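You operate a simulated robot arm through the tools that you are given. There is no shell and no other tool. Be economical: measure what you need, move in short steps, check, and stop when the job is done.

Carry out the task below with a simulated robot arm. There is one attempt and no reset: what you move stays moved.

Task
Uncover the tube and press its ring at depth 4, then at 6.
Fine: the tube in the slide of the green press; lid into the red CAPS bin; leave the slide under the press and the depth at 6.

The check looks at the end state, three seconds after you hand in, the way a careful person would. Anything else that was tipped, shoved, dropped, spilled or broken makes it a failure. A push-on lid holds only when it is set on centred and level and pressed home; a screw cap is set on level and turned clockwise until tight.

Robot
A 6-joint arm with a two-finger parallel gripper, fixed in place. Base frame: the origin is at the foot of the arm, x ahead of it, y to its left, z up. Readings come in m, rad, newtons and seconds.
With the tool pointing down near the work surface it reaches from about 0.24 to 0.64 m from the base axis. Its first joint turns from -1.152 to 1.152 rad. Payload 2.7 kg.
The tool frame sits at the grasp point between the pads (the TCP): z along the fingers, y along the line on which they close. The tips reach 0.023 m beyond it. Largest opening 0.094 m; finger width 0.038, thickness 0.01; the body of the gripper, 0.054 by 0.096 m, starts 0.039 m behind the TCP.
Orientation is that of the tool frame in the base frame, as a unit quaternion [w, x, y, z]. With the fingers straight down and closing along the base's y, the tool's x points along the base's -x, its y along +y and its z along -z.

Tools
- The arm moves only by the tool send_rows. Its argument "increments" is a list that holds one entry, the list of rows, each a list of 7 numbers: the closure, from 0 (fully open) to 1 (shut), then the shift along the base's x, y, z in m, then the turn, a rotation vector about the base's x, y, z in rad. In form: [[[jaw, dx, dy, dz, ax, ay, az], ...]]. A call has 1 to 12 rows; each row shifts and turns the commanded pose from where the row before left it. A row lasts 0.2 s, in which the tool goes at most 0.05 m and 0.15 rad; a call with a longer step from one row to the next is refused whole, and so is a gripper value outside its range. A pose out of reach is approached as far as the arm can. The call stops where the force on the tool passes 50 N (or 10 N more than at its start, if that is more) or the arm is blocked; 0.2 s more then pass. Each finger travels about 0.045 m/s and halts on what it meets, pressing with about 32 N; the grip force reading is that of the motor and also rises with nothing between the fingers. The clock runs only during rows and for 0.2 s after the last one: add rows that do not move to give the fingers time. It gives the time, the measured TCP pose, the force on the tool (base axes), the opening and the grip force at its end, in the units of the frame above (readings bear some noise), and new pictures: "pictures" is both (left out), scene, wrist or none.
- Cameras (640 x 400 px; columns grow to the right, rows downward): "scene" is fixed at [0.0931, -0.451, 1.4076]; the picture's right is [0.54, -0.84, 0.00], its down [-0.45, -0.29, -0.84] and it looks along [0.71, 0.46, -0.54] (base axes); focal length 244 px, centre (320, 200). "wrist" rides on the gripper at [0.086, 0.016, -0.075] in the tool frame; the picture's right is [-0.18, 0.98, 0.00], its down [-0.58, -0.11, -0.81] and it looks along [-0.79, -0.15, 0.59] (tool axes); focal length 243 px, centre (320, 200). There is no depth. A picture from a camera that has moved, and an enlarged one, comes with that camera's place and axes in the base frame and with its lens.
- inspect(camera, box): a new picture of the part [left, top, right, bottom] of that camera's present view, enlarged. The clock stands still meanwhile.
- hand_in(): hands the job in; it is judged then, once.

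Go step by step. Nothing tells you positions but the pictures and the camera data: compare them with the known pose of the tool, close in by small moves and look again before you grip or let go. The budget is 120 turns and 170 pictures, counting those below and the enlarged ones. Unless the task says otherwise, let go and move clear before handing in, and close with one line.

The tools are called after "Emit:" as name(argument=value, ...) on one line, values as JSON. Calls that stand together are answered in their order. send_rows: Moves the arm, as the interface text tells. Its arguments: {"type":"object","properties":{"increments":{"type":"array"},"pictures":{"type":"string","enum":["both","scene","wrist","none"]}},"required":["increments"]} The other tools are called the same way: inspect (camera, box) takes an enlarged picture of a part of a camera's view; hand_in () hands the job in.

At the start:

```text
time_s: 0.0
ee_pos: [0.371, -0.0868, 1.2926]
ee_rot: [0.001, 0.0, 1.0, 0.0]
wrist_force: [0.9, -0.6, 0.1]
grip_width: 0.0941
finger_force: 0.1
```

scene: 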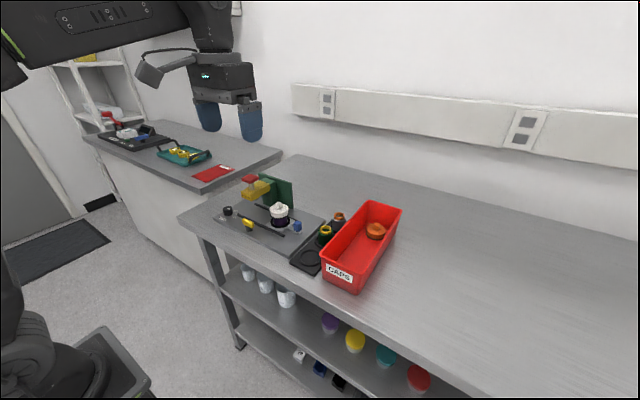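
wrist: 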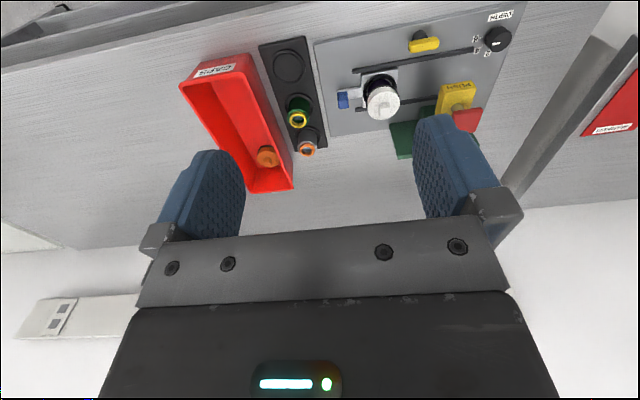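

I see a press fixture with a sliding carriage holding a white-lidded tube, a depth knob, a yellow lever and a red CAPS bin. I'll enlarge the views to understand the parts.

Emit:
inspect(camera="wrist", box=[310, 0, 530, 160])

Emit:
inspect(camera="scene", box=[200, 160, 420, 300])

Emit:
inspect(camera="wrist", box=[170, 20, 350, 200])

```text
2.50 times, centred on (420, 80) of wrist
camera zoom: at [0.2847, -0.0707, 1.3648], right [0.18, 0.98, 0.0], down [0.58, -0.11, 0.81], along [0.79, -0.15, -0.59], focal length 606 px, centre (70, 500)
```

zoom: 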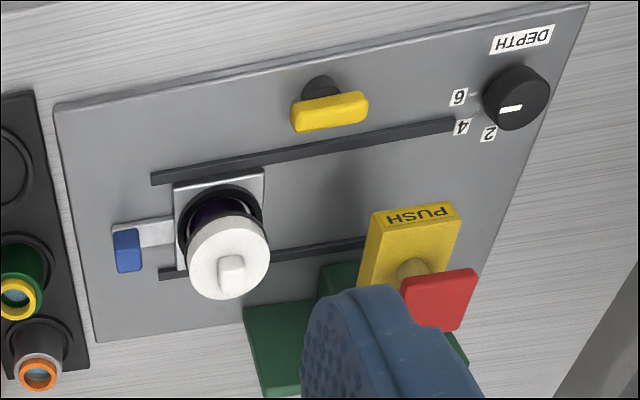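

```text
2.86 times, centred on (310, 230) of scene
camera zoom: at [0.0931, -0.451, 1.4076], right [0.54, -0.84, 0.0], down [-0.45, -0.29, -0.84], along [0.71, 0.46, -0.54], focal length 698 px, centre (349, 114)
```

zoom: 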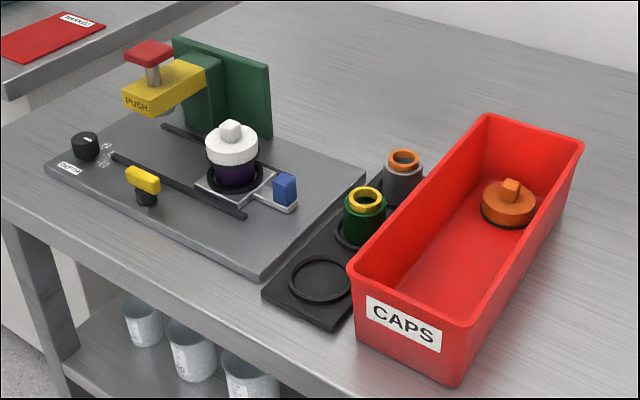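

```text
2.22 times, centred on (260, 110) of wrist
camera zoom: at [0.2847, -0.0707, 1.3648], right [0.18, 0.98, 0.0], down [0.58, -0.11, 0.81], along [0.79, -0.15, -0.59], focal length 539 px, centre (453, 400)
```

zoom: 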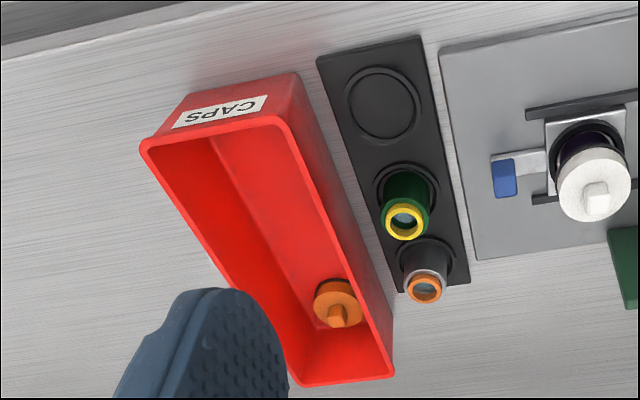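

The carriage with the white-lidded tube is at about (0.55, 0.0), the press button at about (0.56, 0.12, 1.03), with rails along y. I'll move the wrist camera closer for better views.

Emit:
send_rows(increments=[[[0, 0, 0.03, -0.03, 0, 0, 0], [0, 0, 0.03, -0.03, 0, 0, 0], [0, 0, 0.03, -0.03, 0, 0, 0], [0, 0, 0.02, -0.03, 0, 0, 0], [0, 0, 0, 0, 0, 0, 0]]], pictures="wrist")

```text
time_s: 1.2
ee_pos: [0.3723, 0.0235, 1.1707]
ee_rot: [0.001, 0.0, 1.0, 0.0]
wrist_force: [0.4, 0.0, 0.6]
grip_width: 0.094
finger_force: 0.1
camera wrist: at [0.2857, 0.0397, 1.2434], right [0.18, 0.98, 0.0], down [0.58, -0.11, 0.81], along [0.79, -0.15, -0.59], focal length 243 px, centre (320, 200)
```

wrist: 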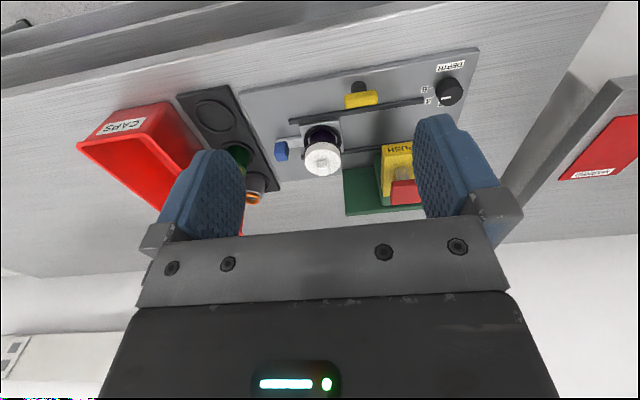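

Emit:
inspect(camera="wrist", box=[260, 50, 490, 210])

Emit:
inspect(camera="scene", box=[210, 165, 310, 245])

```text
2.50 times, centred on (375, 130) of wrist
camera zoom: at [0.2857, 0.0397, 1.2434], right [0.18, 0.98, 0.0], down [0.58, -0.11, 0.81], along [0.79, -0.15, -0.59], focal length 606 px, centre (182, 375)
```

zoom: 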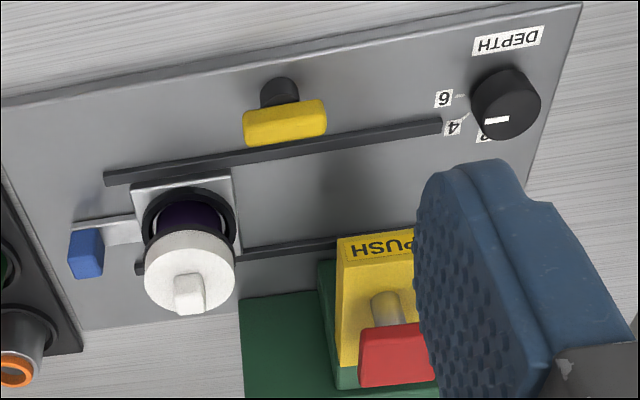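

```text
5.00 times, centred on (260, 205) of scene
camera zoom: at [0.0931, -0.451, 1.4076], right [0.54, -0.84, 0.0], down [-0.45, -0.29, -0.84], along [0.71, 0.46, -0.54], focal length 1221 px, centre (620, 175)
```

zoom: 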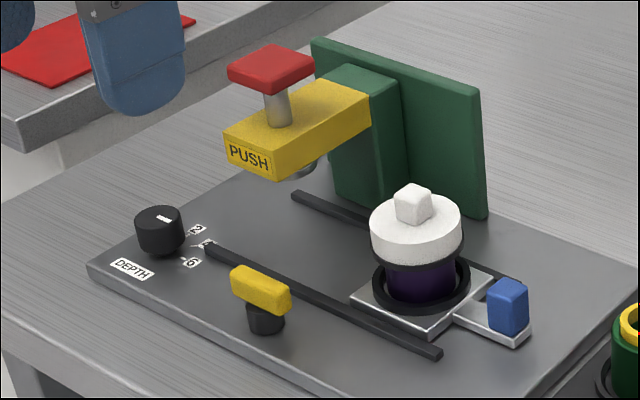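

The knob on the white lid is at about (0.549, -0.004), top around z = 0.99; the mark on the depth dial seems to be at 2. I'll move above the lid and look again.

Emit:
send_rows(increments=[[[0.2, 0.035, -0.0055, -0.018, 0, 0, 0], [0.4, 0.035, -0.0055, -0.018, 0, 0, 0], [0.4, 0.035, -0.0055, -0.018, 0, 0, 0], [0.4, 0.035, -0.0055, -0.018, 0, 0, 0], [0.4, 0.035, -0.0055, -0.018, 0, 0, 0], [0.4, 0, 0, 0, 0, 0, 0]]])

```text
time_s: 2.6
ee_pos: [0.5463, -0.0042, 1.0817]
ee_rot: [0.0, -0.002, 1.0, 0.0]
wrist_force: [0.1, 0.3, -0.6]
grip_width: 0.0565
finger_force: 0.0
camera wrist: at [0.4598, 0.012, 1.1552], right [0.18, 0.98, 0.0], down [0.58, -0.11, 0.81], along [0.79, -0.15, -0.59], focal length 243 px, centre (320, 200)
```

scene: 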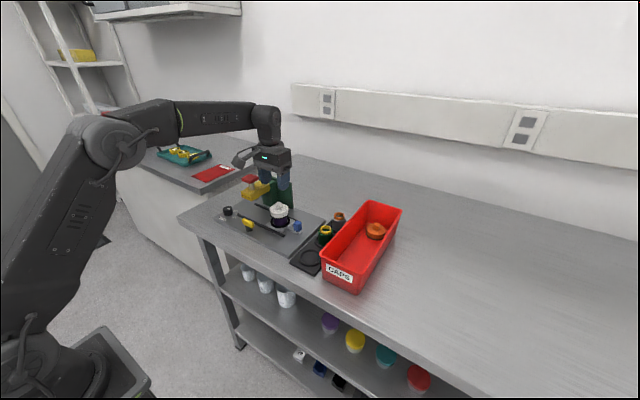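
wrist: 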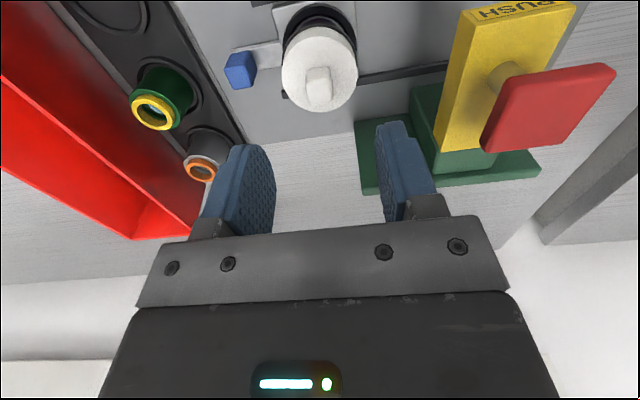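

Emit:
inspect(camera="wrist", box=[210, 0, 410, 130])

Emit:
inspect(camera="scene", box=[225, 160, 325, 240])

```text
3.08 times, centred on (310, 65) of wrist
camera zoom: at [0.4598, 0.012, 1.1552], right [0.18, 0.98, 0.0], down [0.58, -0.11, 0.81], along [0.79, -0.15, -0.59], focal length 746 px, centre (351, 615)
```

zoom: 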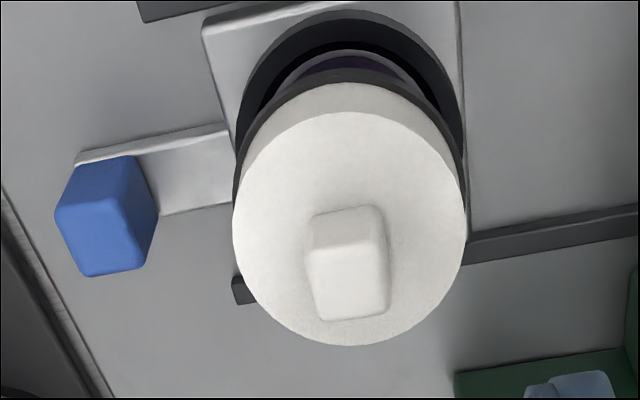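

```text
5.00 times, centred on (275, 200) of scene
camera zoom: at [0.0931, -0.451, 1.4076], right [0.54, -0.84, 0.0], down [-0.45, -0.29, -0.84], along [0.71, 0.46, -0.54], focal length 1221 px, centre (545, 200)
```

zoom: 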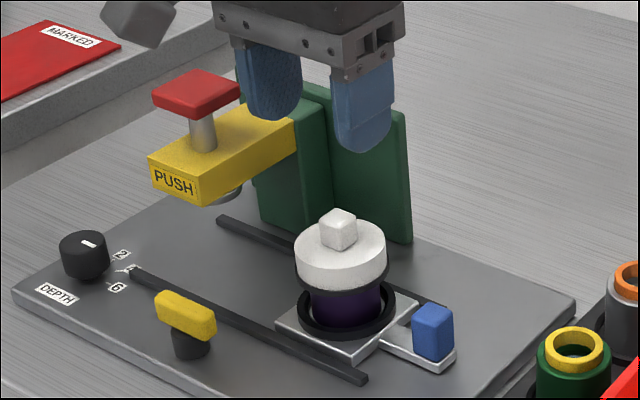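

The knob is square-on, about 18 mm wide, at (0.551, -0.005) with its top at 0.993. I'll descend around it and close.

Emit:
send_rows(increments=[[[0.4, 0.004, -0.001, -0.03, 0, 0, 0], [0.4, 0, 0, -0.03, 0, 0, 0], [0.4, 0, 0, -0.015, 0, 0, 0], [0.4, 0, 0, -0.003, 0, 0, 0], [0.4, 0, 0, 0, 0, 0, 0]]])

```text
time_s: 3.8
ee_pos: [0.5494, -0.0043, 1.0038]
ee_rot: [0.001, 0.0, 1.0, 0.0]
wrist_force: [0.5, 0.9, -0.3]
grip_width: 0.0565
finger_force: 0.0
camera wrist: at [0.4634, 0.0115, 1.0766], right [0.18, 0.98, 0.0], down [0.58, -0.11, 0.81], along [0.79, -0.15, -0.59], focal length 243 px, centre (320, 200)
```

scene: 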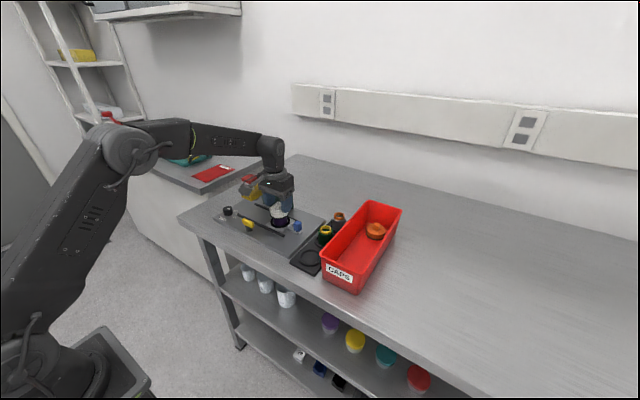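
wrist: 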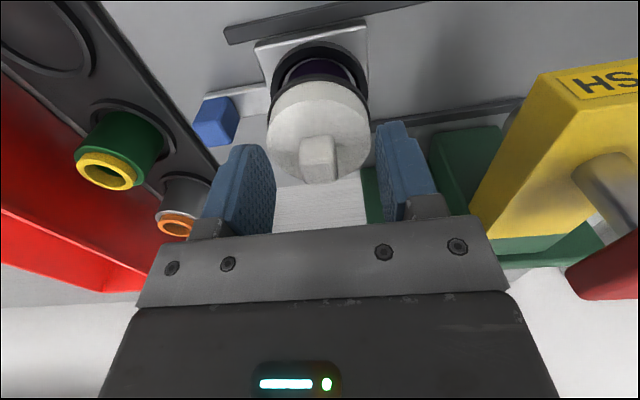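

Emit:
send_rows(increments=[[[1, 0.001, 0, 0, 0, 0, 0], [1, 0, 0, 0, 0, 0, 0], [1, 0, 0, 0, 0, 0, 0], [1, 0, 0, 0, 0, 0, 0], [1, 0, 0, 0, 0, 0, 0]]], pictures="wrist")

```text
time_s: 5.0
ee_pos: [0.5503, -0.0048, 1.003]
ee_rot: [0.0, -0.001, 1.0, 0.0]
wrist_force: [-0.5, -0.6, -0.6]
grip_width: 0.0163
finger_force: 32.0
camera wrist: at [0.4643, 0.0112, 1.0768], right [0.18, 0.98, 0.0], down [0.58, -0.11, 0.81], along [0.79, -0.15, -0.59], focal length 243 px, centre (320, 200)
```

wrist: 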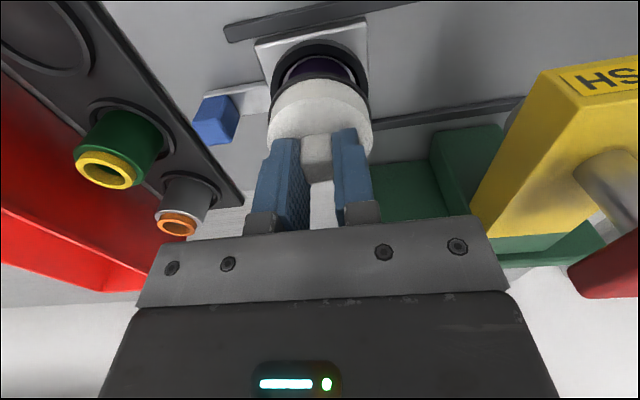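

Gripped the knob (16 mm). I'll test with a tiny lift and read the force.

Emit:
send_rows(increments=[[[1, 0, 0, 0.002, 0, 0, 0], [1, 0, 0, 0.002, 0, 0, 0]]], pictures="wrist")

```text
time_s: 5.6
ee_pos: [0.5499, -0.0033, 1.0083]
ee_rot: [0.001, 0.0, 1.0, 0.0]
wrist_force: [0.2, 0.4, -0.5]
grip_width: 0.016
finger_force: 32.0
camera wrist: at [0.4645, 0.0109, 1.0808], right [0.18, 0.98, 0.0], down [0.58, -0.11, 0.81], along [0.79, -0.15, -0.59], focal length 243 px, centre (320, 200)
```

wrist: 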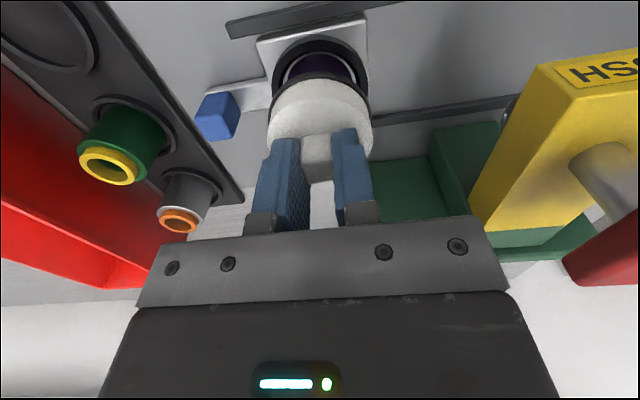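

Emit:
inspect(camera="wrist", box=[240, 10, 400, 190])

Emit:
inspect(camera="scene", box=[240, 170, 320, 240])

```text
2.22 times, centred on (320, 100) of wrist
camera zoom: at [0.4645, 0.0109, 1.0808], right [0.18, 0.98, 0.0], down [0.58, -0.11, 0.81], along [0.79, -0.15, -0.59], focal length 539 px, centre (320, 422)
```

zoom: 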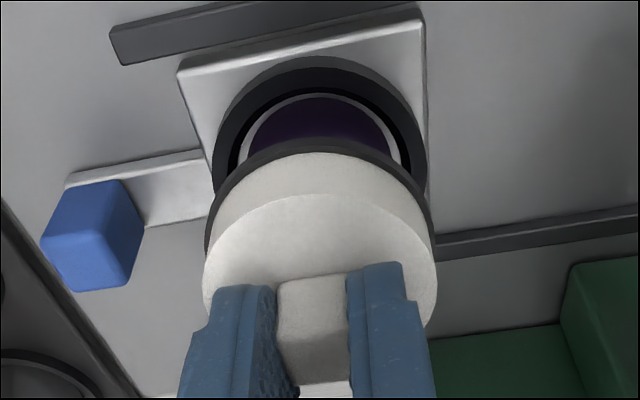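

```text
5.71 times, centred on (280, 205) of scene
camera zoom: at [0.0931, -0.451, 1.4076], right [0.54, -0.84, 0.0], down [-0.45, -0.29, -0.84], along [0.71, 0.46, -0.54], focal length 1395 px, centre (549, 171)
```

zoom: 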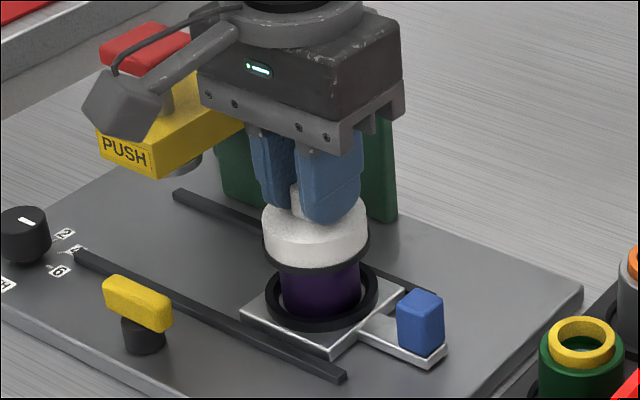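

Emit:
send_rows(increments=[[[1, 0, 0, 0.003, 0, 0, 0], [1, 0, 0, 0.003, 0, 0, 0], [1, 0, 0, 0, 0, 0, 0]]], pictures="none")

Emit:
inspect(camera="scene", box=[240, 170, 320, 240])

Emit:
inspect(camera="wrist", box=[240, 10, 400, 190])

```text
time_s: 6.4
ee_pos: [0.5503, -0.0051, 1.0133]
ee_rot: [0.001, 0.0, 1.0, -0.001]
wrist_force: [1.0, 0.2, -0.4]
grip_width: 0.016
finger_force: 32.4
```

```text
5.71 times, centred on (280, 205) of scene
camera zoom: at [0.0931, -0.451, 1.4076], right [0.54, -0.84, 0.0], down [-0.45, -0.29, -0.84], along [0.71, 0.46, -0.54], focal length 1395 px, centre (549, 171)
```

zoom: 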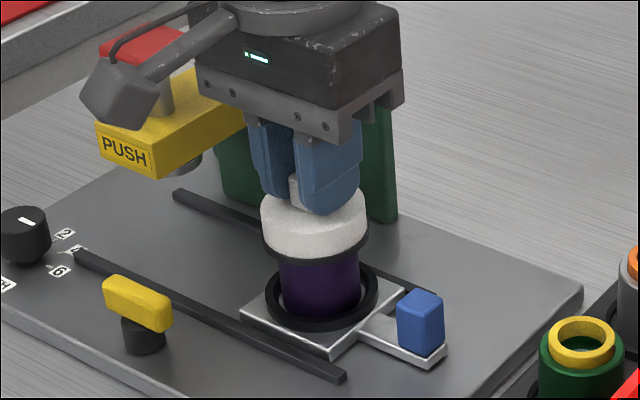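

```text
2.22 times, centred on (320, 100) of wrist
camera zoom: at [0.4646, 0.011, 1.0871], right [0.18, 0.98, 0.0], down [0.58, -0.11, 0.81], along [0.79, -0.15, -0.59], focal length 539 px, centre (320, 422)
```

zoom: 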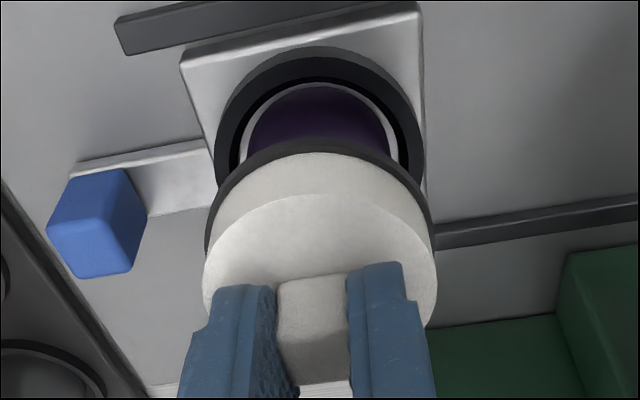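

Emit:
send_rows(increments=[[[1, 0, 0, 0.004, 0, 0, 0], [1, 0, 0, 0.004, 0, 0, 0], [1, 0, 0, 0, 0, 0, 0]]], pictures="none")

Emit:
inspect(camera="scene", box=[250, 180, 310, 235])

Emit:
inspect(camera="wrist", box=[240, 10, 400, 190])

```text
time_s: 7.2
ee_pos: [0.5506, -0.0041, 1.0215]
ee_rot: [0.0, 0.0, 1.0, 0.0]
wrist_force: [-0.1, 0.4, 0.2]
grip_width: 0.0162
finger_force: 31.8
```

```text
7.27 times, centred on (280, 208) of scene
camera zoom: at [0.0931, -0.451, 1.4076], right [0.54, -0.84, 0.0], down [-0.45, -0.29, -0.84], along [0.71, 0.46, -0.54], focal length 1775 px, centre (611, 146)
```

zoom: 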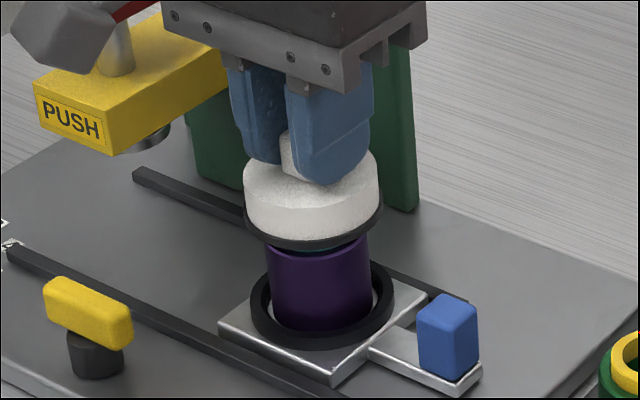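

```text
2.22 times, centred on (320, 100) of wrist
camera zoom: at [0.4649, 0.0107, 1.0952], right [0.18, 0.98, 0.0], down [0.58, -0.11, 0.81], along [0.79, -0.15, -0.59], focal length 539 px, centre (320, 422)
```

zoom: 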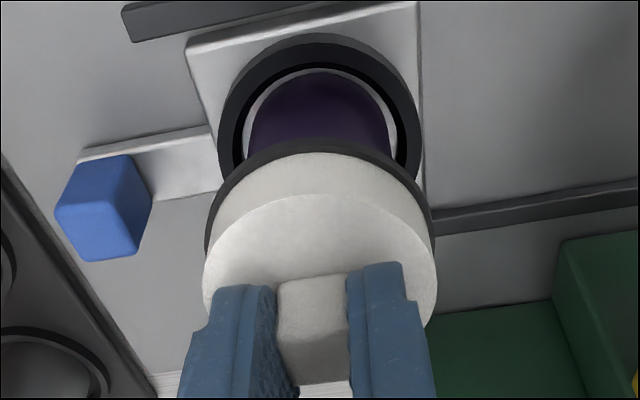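

A teal ring is now appearing between the lid and the purple body, so the tube stays and the lid is lifting off. I'll continue straight up.

Emit:
send_rows(increments=[[[1, 0, 0, 0.01, 0, 0, 0], [1, 0, 0, 0.02, 0, 0, 0], [1, 0, 0, 0.03, 0, 0, 0], [1, 0, 0, 0.04, 0, 0, 0], [1, 0, 0, 0, 0, 0, 0]]])

Emit:
inspect(camera="scene", box=[210, 160, 310, 240])

```text
time_s: 8.4
ee_pos: [0.5501, -0.0057, 1.1225]
ee_rot: [0.0, 0.0, 1.0, 0.0]
wrist_force: [0.0, 0.3, -1.1]
grip_width: 0.0161
finger_force: 31.8
camera wrist: at [0.4642, 0.0108, 1.1954], right [0.18, 0.98, 0.0], down [0.58, -0.11, 0.81], along [0.79, -0.15, -0.59], focal length 243 px, centre (320, 200)
```

scene: 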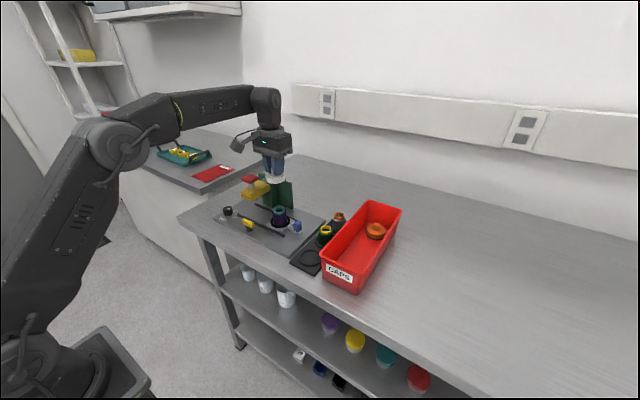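
wrist: 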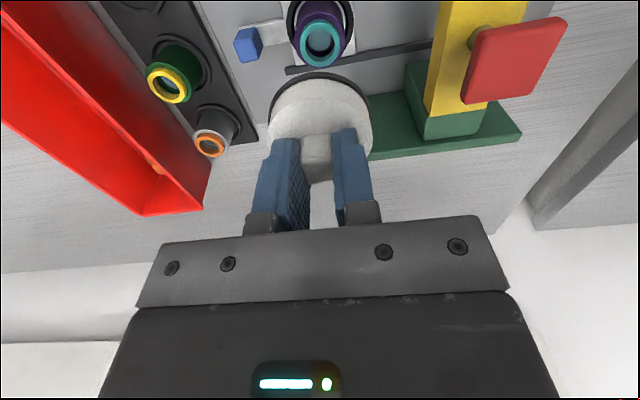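

```text
5.00 times, centred on (260, 200) of scene
camera zoom: at [0.0931, -0.451, 1.4076], right [0.54, -0.84, 0.0], down [-0.45, -0.29, -0.84], along [0.71, 0.46, -0.54], focal length 1221 px, centre (620, 200)
```

zoom: 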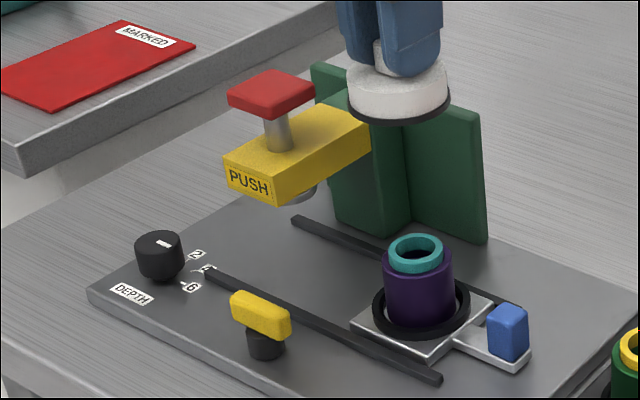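

The lid is off and the tube with its teal ring stands in the slide. The bin spans about x 0.455–0.73, y -0.33 to -0.22, rim z ≈ 0.98; I'll carry the lid over to (0.53, -0.274).

Emit:
send_rows(increments=[[[1, -0.002, -0.03, 0, 0, 0, 0], [1, -0.004, -0.045, 0, 0, 0, 0], [1, -0.004, -0.045, 0, 0, 0, 0], [1, -0.004, -0.045, 0, 0, 0, 0], [1, -0.004, -0.045, 0, 0, 0, 0], [1, -0.002, -0.035, 0, 0, 0, 0], [1, 0, -0.024, 0, 0, 0, 0], [1, 0, 0, -0.03, 0, 0, 0], [1, 0, 0, -0.02, 0, 0, 0], [1, 0, 0, 0, 0, 0, 0]]])

Emit:
inspect(camera="scene", box=[290, 170, 420, 300])

```text
time_s: 10.6
ee_pos: [0.5305, -0.2748, 1.0708]
ee_rot: [0.002, 0.0, 1.0, -0.001]
wrist_force: [-0.2, 0.5, 0.3]
grip_width: 0.0165
finger_force: 31.8
camera wrist: at [0.4448, -0.2585, 1.1441], right [0.18, 0.98, 0.0], down [0.58, -0.11, 0.81], along [0.79, -0.15, -0.59], focal length 243 px, centre (320, 200)
```

scene: 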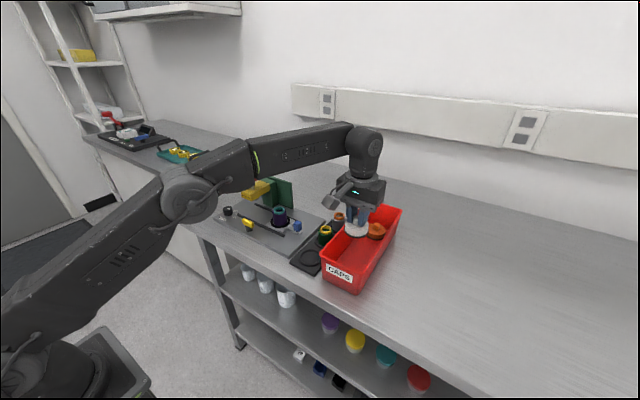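
wrist: 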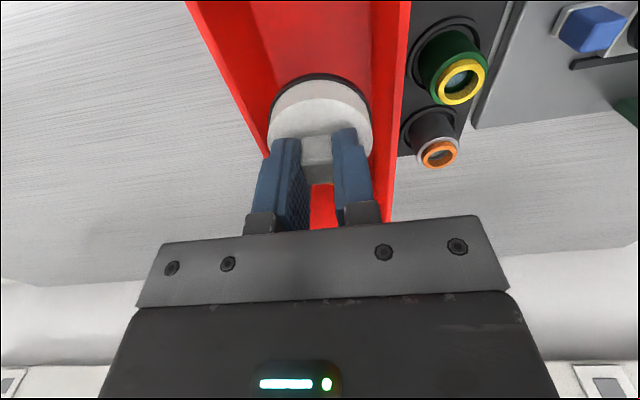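

```text
3.08 times, centred on (355, 235) of scene
camera zoom: at [0.0931, -0.451, 1.4076], right [0.54, -0.84, 0.0], down [-0.45, -0.29, -0.84], along [0.71, 0.46, -0.54], focal length 751 px, centre (212, 92)
```

zoom: 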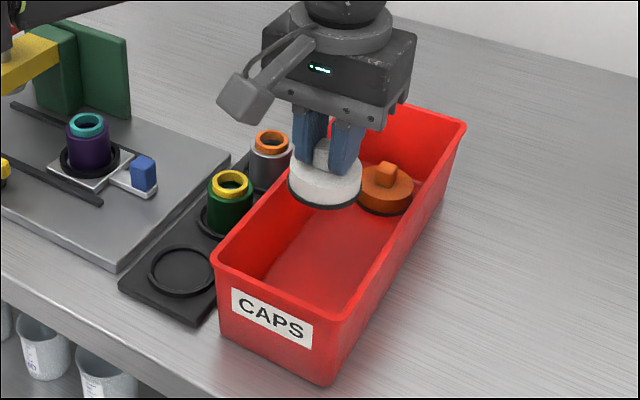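

Emit:
send_rows(increments=[[[1, -0.003, -0.003, -0.03, 0, 0, 0], [1, 0, 0, -0.03, 0, 0, 0], [1, 0, 0, -0.025, 0, 0, 0], [1, 0, 0, -0.015, 0, 0, 0], [1, 0, 0, -0.006, 0, 0, 0], [1, 0, 0, 0, 0, 0, 0]]])

Emit:
inspect(camera="scene", box=[290, 170, 420, 300])

```text
time_s: 12.0
ee_pos: [0.5258, -0.2785, 0.9647]
ee_rot: [0.0, 0.0, 1.0, -0.001]
wrist_force: [-0.6, -0.3, -0.6]
grip_width: 0.0163
finger_force: 31.8
camera wrist: at [0.4414, -0.2618, 1.0381], right [0.18, 0.98, 0.0], down [0.58, -0.11, 0.81], along [0.79, -0.15, -0.59], focal length 243 px, centre (320, 200)
```

scene: 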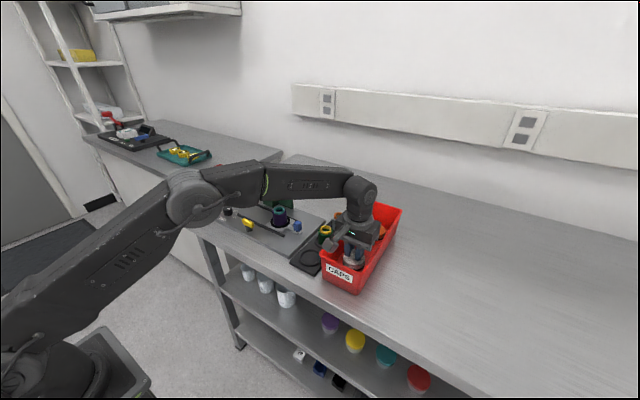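
wrist: 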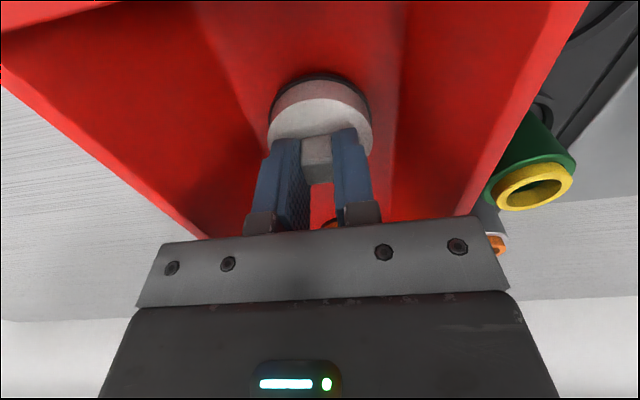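

```text
3.08 times, centred on (355, 235) of scene
camera zoom: at [0.0931, -0.451, 1.4076], right [0.54, -0.84, 0.0], down [-0.45, -0.29, -0.84], along [0.71, 0.46, -0.54], focal length 751 px, centre (212, 92)
```

zoom: 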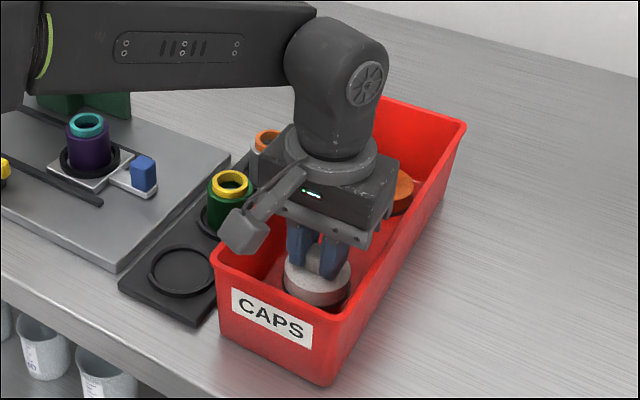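

Emit:
send_rows(increments=[[[1, 0, 0, -0.003, 0, 0, 0], [1, 0, 0, -0.003, 0, 0, 0], [1, 0, 0, -0.003, 0, 0, 0], [1, 0, 0, 0, 0, 0, 0]]], pictures="none")

Emit:
inspect(camera="scene", box=[320, 210, 400, 290])

```text
time_s: 13.0
ee_pos: [0.5278, -0.2768, 0.9572]
ee_rot: [0.002, 0.001, 1.0, 0.0]
wrist_force: [-0.2, 0.6, -0.1]
grip_width: 0.0164
finger_force: 31.9
```

```text
5.00 times, centred on (360, 250) of scene
camera zoom: at [0.0931, -0.451, 1.4076], right [0.54, -0.84, 0.0], down [-0.45, -0.29, -0.84], along [0.71, 0.46, -0.54], focal length 1221 px, centre (120, -50)
```

zoom: 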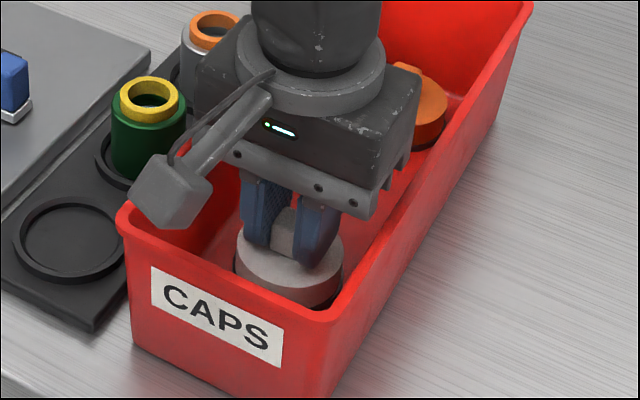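

Emit:
send_rows(increments=[[[1, 0, 0, -0.002, 0, 0, 0], [1, 0, 0, -0.002, 0, 0, 0], [1, 0, 0, -0.002, 0, 0, 0], [1, 0, 0, 0, 0, 0, 0]]], pictures="wrist")

```text
time_s: 14.0
ee_pos: [0.528, -0.2766, 0.95]
ee_rot: [0.001, 0.0, 1.0, 0.0]
wrist_force: [-0.1, -0.1, -0.1]
grip_width: 0.0162
finger_force: 32.0
camera wrist: at [0.4419, -0.2616, 1.0236], right [0.18, 0.98, 0.0], down [0.58, -0.11, 0.81], along [0.79, -0.15, -0.59], focal length 243 px, centre (320, 200)
```

wrist: 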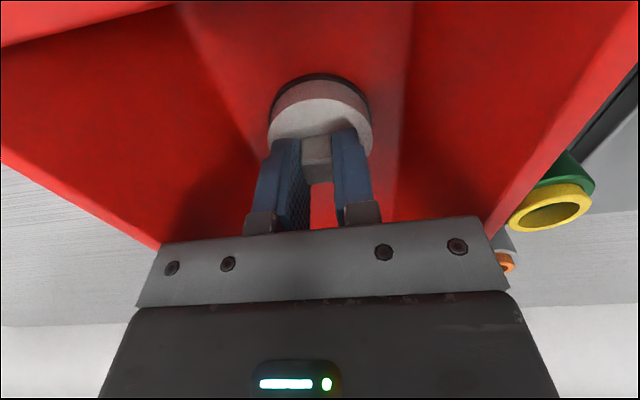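

The lid hangs a few millimetres over the bin floor; I'll open slightly to release and rise.

Emit:
send_rows(increments=[[[0.62, 0, 0, 0, 0, 0, 0], [0.62, 0, 0, 0, 0, 0, 0], [0.62, 0, 0, 0, 0, 0, 0], [0.62, 0, 0, 0.02, 0, 0, 0], [0.62, 0, 0, 0.04, 0, 0, 0], [0.62, 0, 0, 0.05, 0, 0, 0], [0.62, 0, 0, 0.04, 0, 0, 0], [0.62, 0, 0, 0, 0, 0, 0]]])

Emit:
inspect(camera="scene", box=[290, 180, 420, 300])

```text
time_s: 15.8
ee_pos: [0.5279, -0.2761, 1.1005]
ee_rot: [0.001, 0.0, 1.0, 0.0]
wrist_force: [0.0, -0.8, 0.1]
grip_width: 0.0358
finger_force: 0.2
camera wrist: at [0.4425, -0.2604, 1.1733], right [0.18, 0.98, 0.0], down [0.58, -0.11, 0.81], along [0.79, -0.15, -0.59], focal length 243 px, centre (320, 200)
```

scene: 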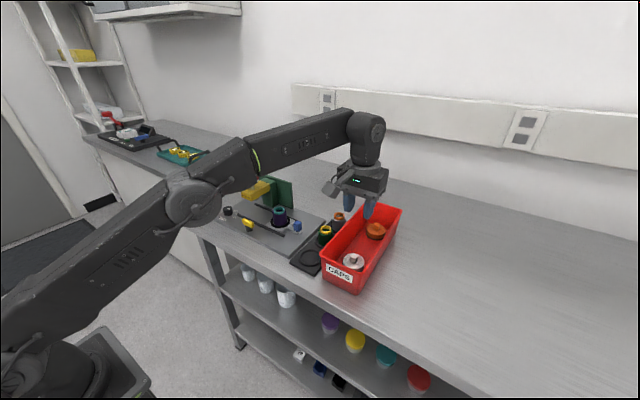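
wrist: 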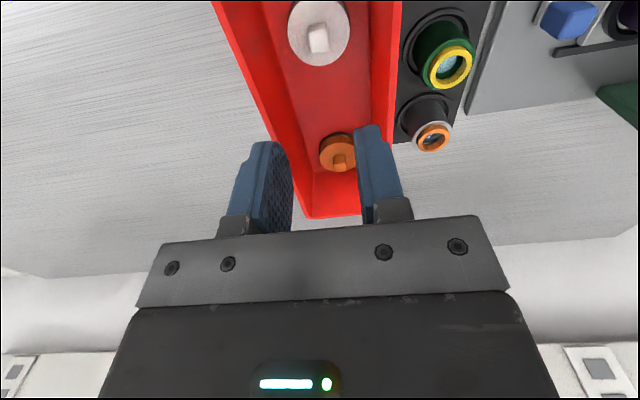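

```text
3.33 times, centred on (355, 240) of scene
camera zoom: at [0.0931, -0.451, 1.4076], right [0.54, -0.84, 0.0], down [-0.45, -0.29, -0.84], along [0.71, 0.46, -0.54], focal length 814 px, centre (203, 67)
```

zoom: 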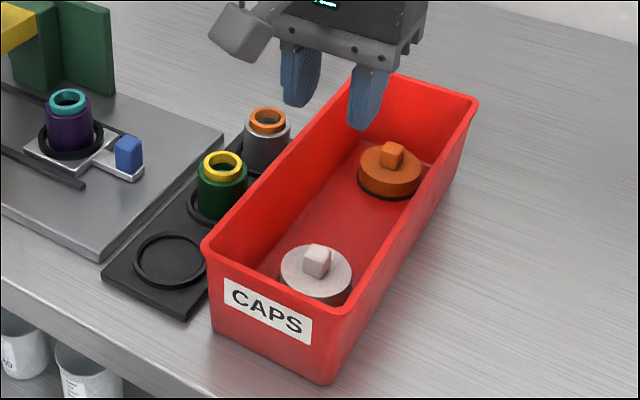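

The white lid lies in the CAPS bin. Next is the depth dial at about (0.495, 0.18); I'll swing over there for a close look.

Emit:
send_rows(increments=[[[0.3, -0.02, 0.03, 0.01, 0, 0, 0], [0.3, -0.02, 0.04, 0.01, 0, 0, 0], [0.3, -0.02, 0.042, 0, 0, 0, 0], [0.3, -0.02, 0.042, 0, 0, 0, 0], [0.3, -0.008, 0.045, 0, 0, 0, 0], [0.3, 0, 0.045, 0, 0, 0, 0], [0.3, 0, 0.045, 0, 0, 0, 0], [0.3, 0, 0.045, 0, 0, 0, 0], [0.3, 0, 0.045, 0, 0, 0, 0], [0.3, 0, 0.045, -0.01, 0, 0, 0], [0.3, 0, 0.03, -0.01, 0, 0, 0], [0.3, 0, 0, 0, 0, 0, 0]]])

Emit:
inspect(camera="wrist", box=[230, 0, 430, 130])

```text
time_s: 18.4
ee_pos: [0.4404, 0.1778, 1.0998]
ee_rot: [0.001, 0.0, 1.0, 0.001]
wrist_force: [0.2, -0.3, 0.1]
grip_width: 0.0659
finger_force: 0.1
camera wrist: at [0.3541, 0.1931, 1.1733], right [0.18, 0.98, 0.0], down [0.58, -0.11, 0.81], along [0.79, -0.15, -0.59], focal length 243 px, centre (320, 200)
```

scene: 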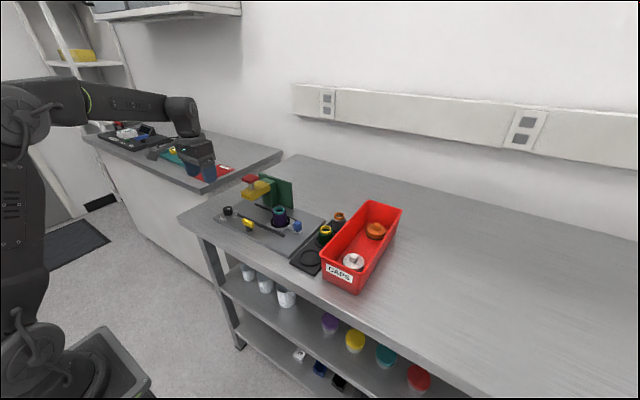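
wrist: 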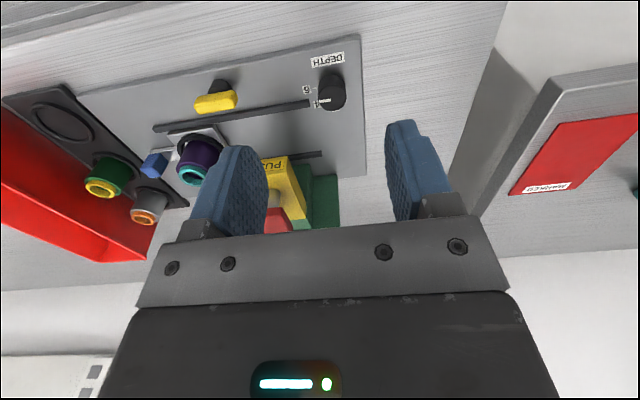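

```text
3.08 times, centred on (330, 65) of wrist
camera zoom: at [0.3541, 0.1931, 1.1733], right [0.18, 0.98, 0.0], down [0.58, -0.11, 0.81], along [0.79, -0.15, -0.59], focal length 746 px, centre (289, 615)
```

zoom: 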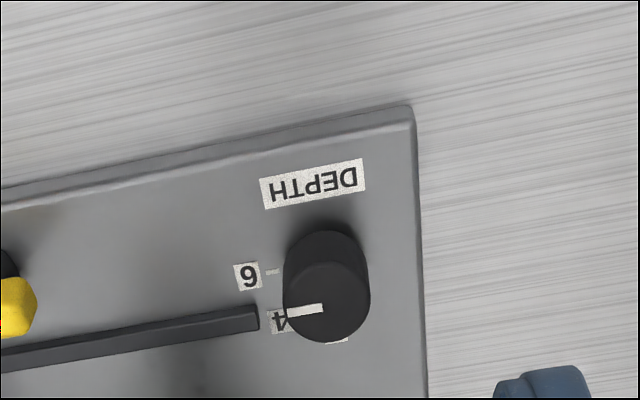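

The dial at (0.495, 0.179, top ≈ 0.938) actually points along -y, at 6; 4 lies 45° counter-clockwise towards +x. I'll turn the gripper -45° first so that the turn to 4 ends square and away from the press.

Emit:
send_rows(increments=[[[0.3, 0.01, 0, -0.005, 0, 0, -0.131], [0.3, 0.01, 0.001, -0.01, 0, 0, -0.131], [0.3, 0.01, 0, -0.015, 0, 0, -0.131], [0.3, 0.01, 0, -0.015, 0, 0, -0.131], [0.3, 0.01, 0, -0.015, 0, 0, -0.131], [0.3, 0.0045, 0, -0.01, 0, 0, -0.13], [0.3, 0, 0, 0, 0, 0, 0]]])

Emit:
inspect(camera="scene", box=[200, 150, 300, 240])

```text
time_s: 20.0
ee_pos: [0.4943, 0.179, 1.0312]
ee_rot: [0.001, 0.384, 0.923, 0.0]
wrist_force: [-0.1, -0.1, -0.3]
grip_width: 0.066
finger_force: 0.1
camera wrist: at [0.4452, 0.2499, 1.1039], right [0.83, 0.56, 0.0], down [0.33, -0.49, 0.81], along [0.46, -0.67, -0.59], focal length 243 px, centre (320, 200)
```

scene: 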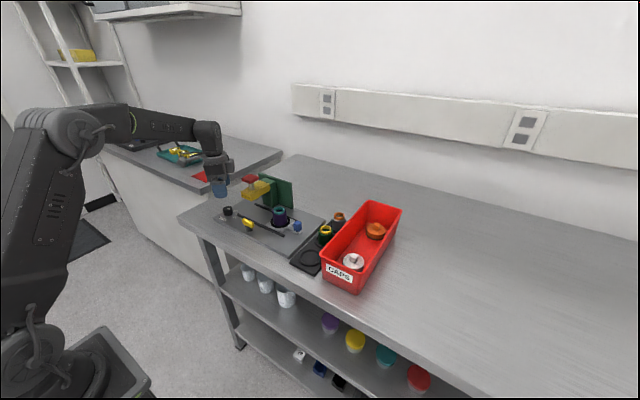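
wrist: 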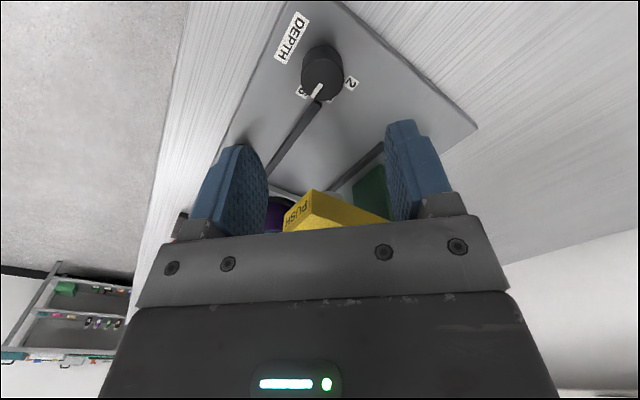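

```text
4.44 times, centred on (250, 195) of scene
camera zoom: at [0.0931, -0.451, 1.4076], right [0.54, -0.84, 0.0], down [-0.45, -0.29, -0.84], along [0.71, 0.46, -0.54], focal length 1085 px, centre (631, 222)
```

zoom: 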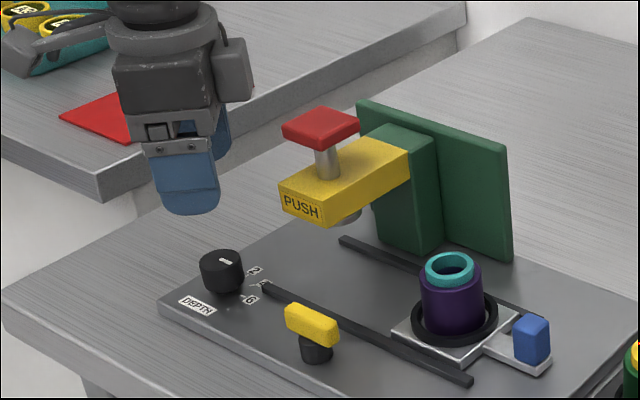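

Emit:
inspect(camera="wrist", box=[240, 0, 400, 120])

```text
3.33 times, centred on (320, 60) of wrist
camera zoom: at [0.4452, 0.2499, 1.1039], right [0.83, 0.56, 0.0], down [0.33, -0.49, 0.81], along [0.46, -0.67, -0.59], focal length 809 px, centre (320, 667)
```

zoom: 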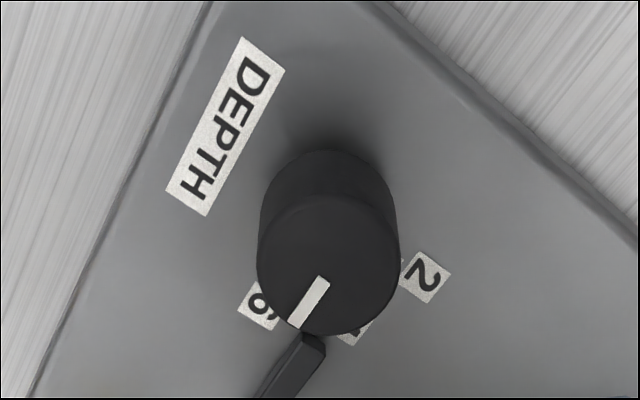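

Dial centre confirmed at (0.496, 0.180), mark parallel to the rail (6). Descending to grip it.

Emit:
send_rows(increments=[[[0.3, 0.001, 0.0005, -0.03, 0, 0, 0], [0.3, 0, 0, -0.03, 0, 0, 0], [0.3, 0, 0, -0.02, 0, 0, 0], [0.3, 0, 0, -0.007, 0, 0, 0], [0.3, 0, 0, 0, 0, 0, 0], [1, 0, 0, 0, 0, 0, 0], [1, 0, 0, 0, 0, 0, 0], [1, 0, 0, 0, 0, 0, 0], [1, 0, 0, 0, 0, 0, 0]]])

Emit:
inspect(camera="scene", box=[200, 150, 300, 240])

```text
time_s: 22.0
ee_pos: [0.4953, 0.1789, 0.9438]
ee_rot: [0.001, 0.382, 0.924, 0.0]
wrist_force: [8.4, 5.9, -7.1]
grip_width: 0.0294
finger_force: 45.1
camera wrist: at [0.4464, 0.2512, 1.0172], right [0.82, 0.57, 0.0], down [0.33, -0.49, 0.81], along [0.46, -0.66, -0.59], focal length 243 px, centre (320, 200)
```

scene: 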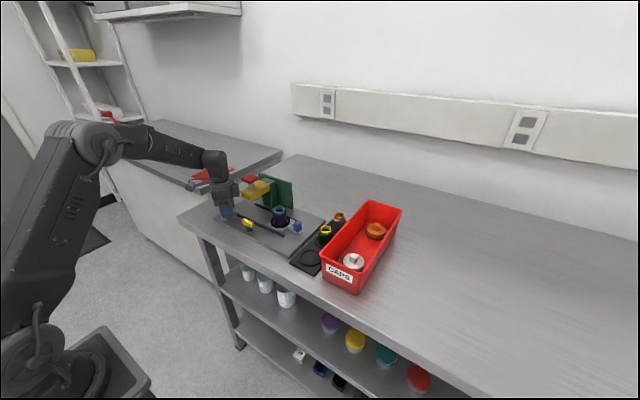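
wrist: 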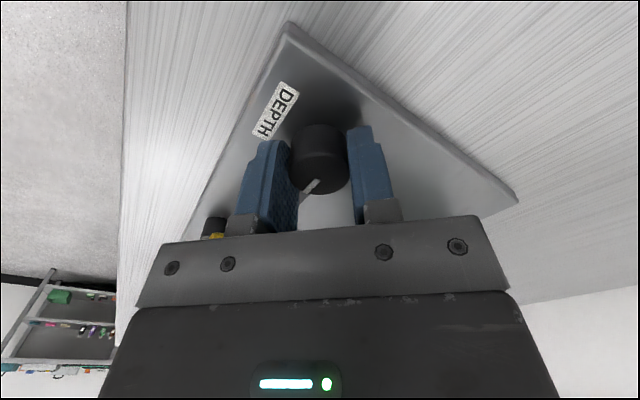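

```text
4.44 times, centred on (250, 195) of scene
camera zoom: at [0.0934, -0.4508, 1.4076], right [0.54, -0.84, 0.0], down [-0.45, -0.29, -0.84], along [0.71, 0.46, -0.54], focal length 1085 px, centre (631, 222)
```

zoom: 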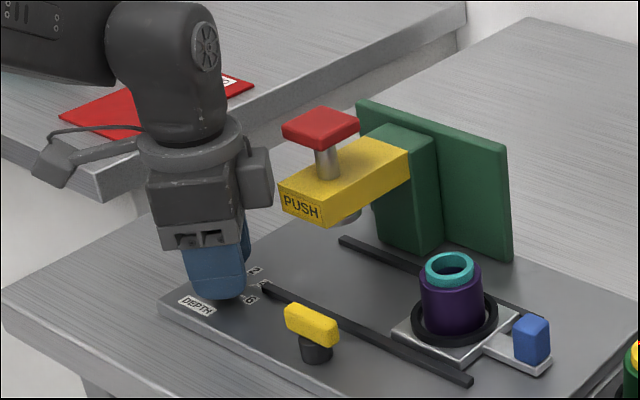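

Emit:
send_rows(increments=[[[1, 0.001, 0.001, 0, 0, 0, 0], [1, 0, 0, 0, 0, 0, 0.1], [1, 0, 0, 0, 0, 0, 0.137], [1, 0, 0, 0, 0, 0, 0.137], [1, 0, 0, 0, 0, 0, 0.137], [1, 0, 0, 0, 0, 0, 0.137], [1, 0, 0, 0, 0, 0, 0.137], [1, 0, 0, 0, 0, 0, 0]]])

Emit:
inspect(camera="wrist", box=[220, 60, 420, 230])

```text
time_s: 23.8
ee_pos: [0.4971, 0.1792, 0.9437]
ee_rot: [0.001, 0.0, 1.0, 0.001]
wrist_force: [4.2, 6.7, 5.6]
grip_width: 0.0293
finger_force: 44.6
camera wrist: at [0.4101, 0.1955, 1.0172], right [0.18, 0.98, 0.0], down [0.58, -0.11, 0.81], along [0.79, -0.15, -0.59], focal length 243 px, centre (320, 200)
```

scene: 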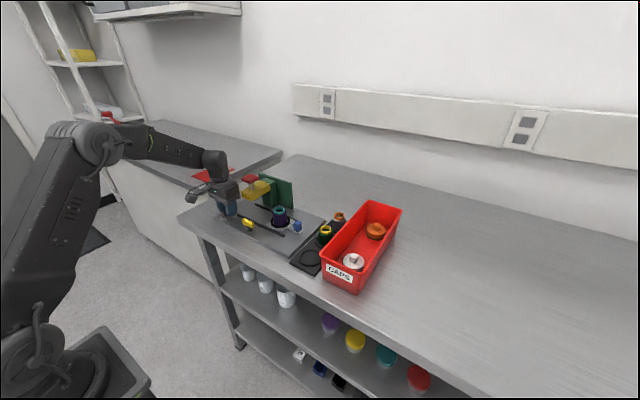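
wrist: 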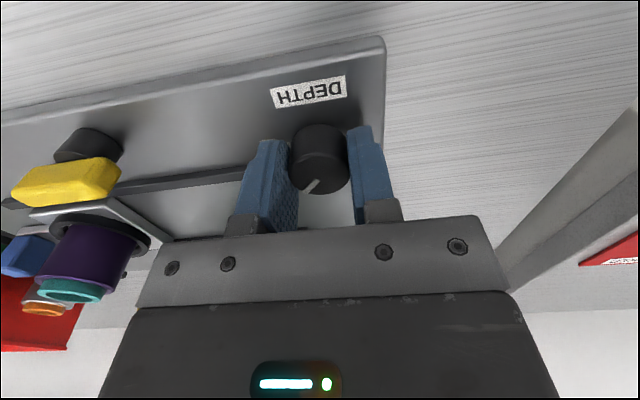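

```text
2.35 times, centred on (320, 145) of wrist
camera zoom: at [0.4101, 0.1955, 1.0172], right [0.18, 0.98, 0.0], down [0.58, -0.11, 0.81], along [0.79, -0.15, -0.59], focal length 571 px, centre (320, 329)
```

zoom: 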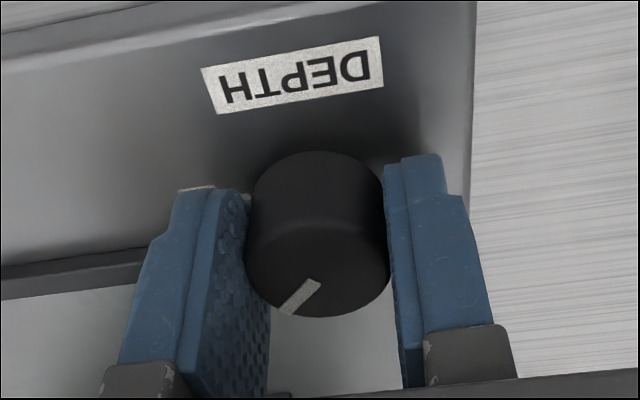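

The dial turned with the gripper. I'll release, rise and verify the setting.

Emit:
send_rows(increments=[[[0.3, 0, 0, 0, 0, 0, 0], [0.3, 0, 0, 0, 0, 0, 0], [0.3, 0, 0, 0, 0, 0, 0], [0.3, 0, 0, 0.03, 0, 0, 0], [0.3, -0.01, 0, 0.04, 0, 0, 0], [0.3, -0.03, 0, 0.04, 0, 0, 0], [0.3, -0.02, 0, 0.04, 0, 0, 0], [0.3, 0, 0, 0, 0, 0, 0]]], pictures="none")

Emit:
inspect(camera="wrist", box=[240, 0, 400, 120])

Emit:
inspect(camera="scene", box=[200, 170, 300, 240])

```text
time_s: 25.6
ee_pos: [0.4344, 0.18, 1.0956]
ee_rot: [0.001, 0.0, 1.0, 0.001]
wrist_force: [0.0, -0.1, -0.3]
grip_width: 0.0657
finger_force: 0.0
```

```text
3.33 times, centred on (320, 60) of wrist
camera zoom: at [0.349, 0.1955, 1.1682], right [0.18, 0.98, 0.0], down [0.58, -0.11, 0.81], along [0.79, -0.15, -0.59], focal length 809 px, centre (320, 667)
```

zoom: 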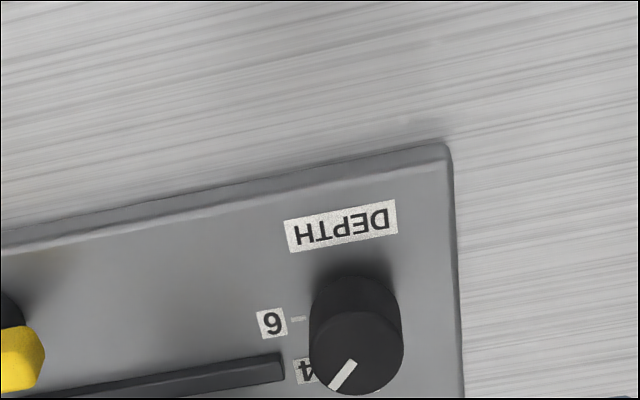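

```text
5.71 times, centred on (250, 205) of scene
camera zoom: at [0.0931, -0.451, 1.4076], right [0.54, -0.84, 0.0], down [-0.45, -0.29, -0.84], along [0.71, 0.46, -0.54], focal length 1395 px, centre (720, 171)
```

zoom: 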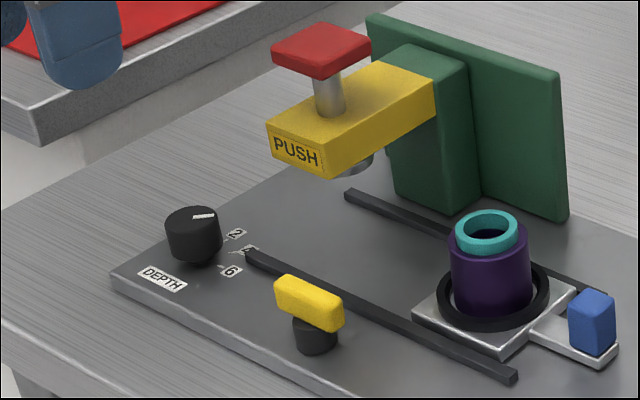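

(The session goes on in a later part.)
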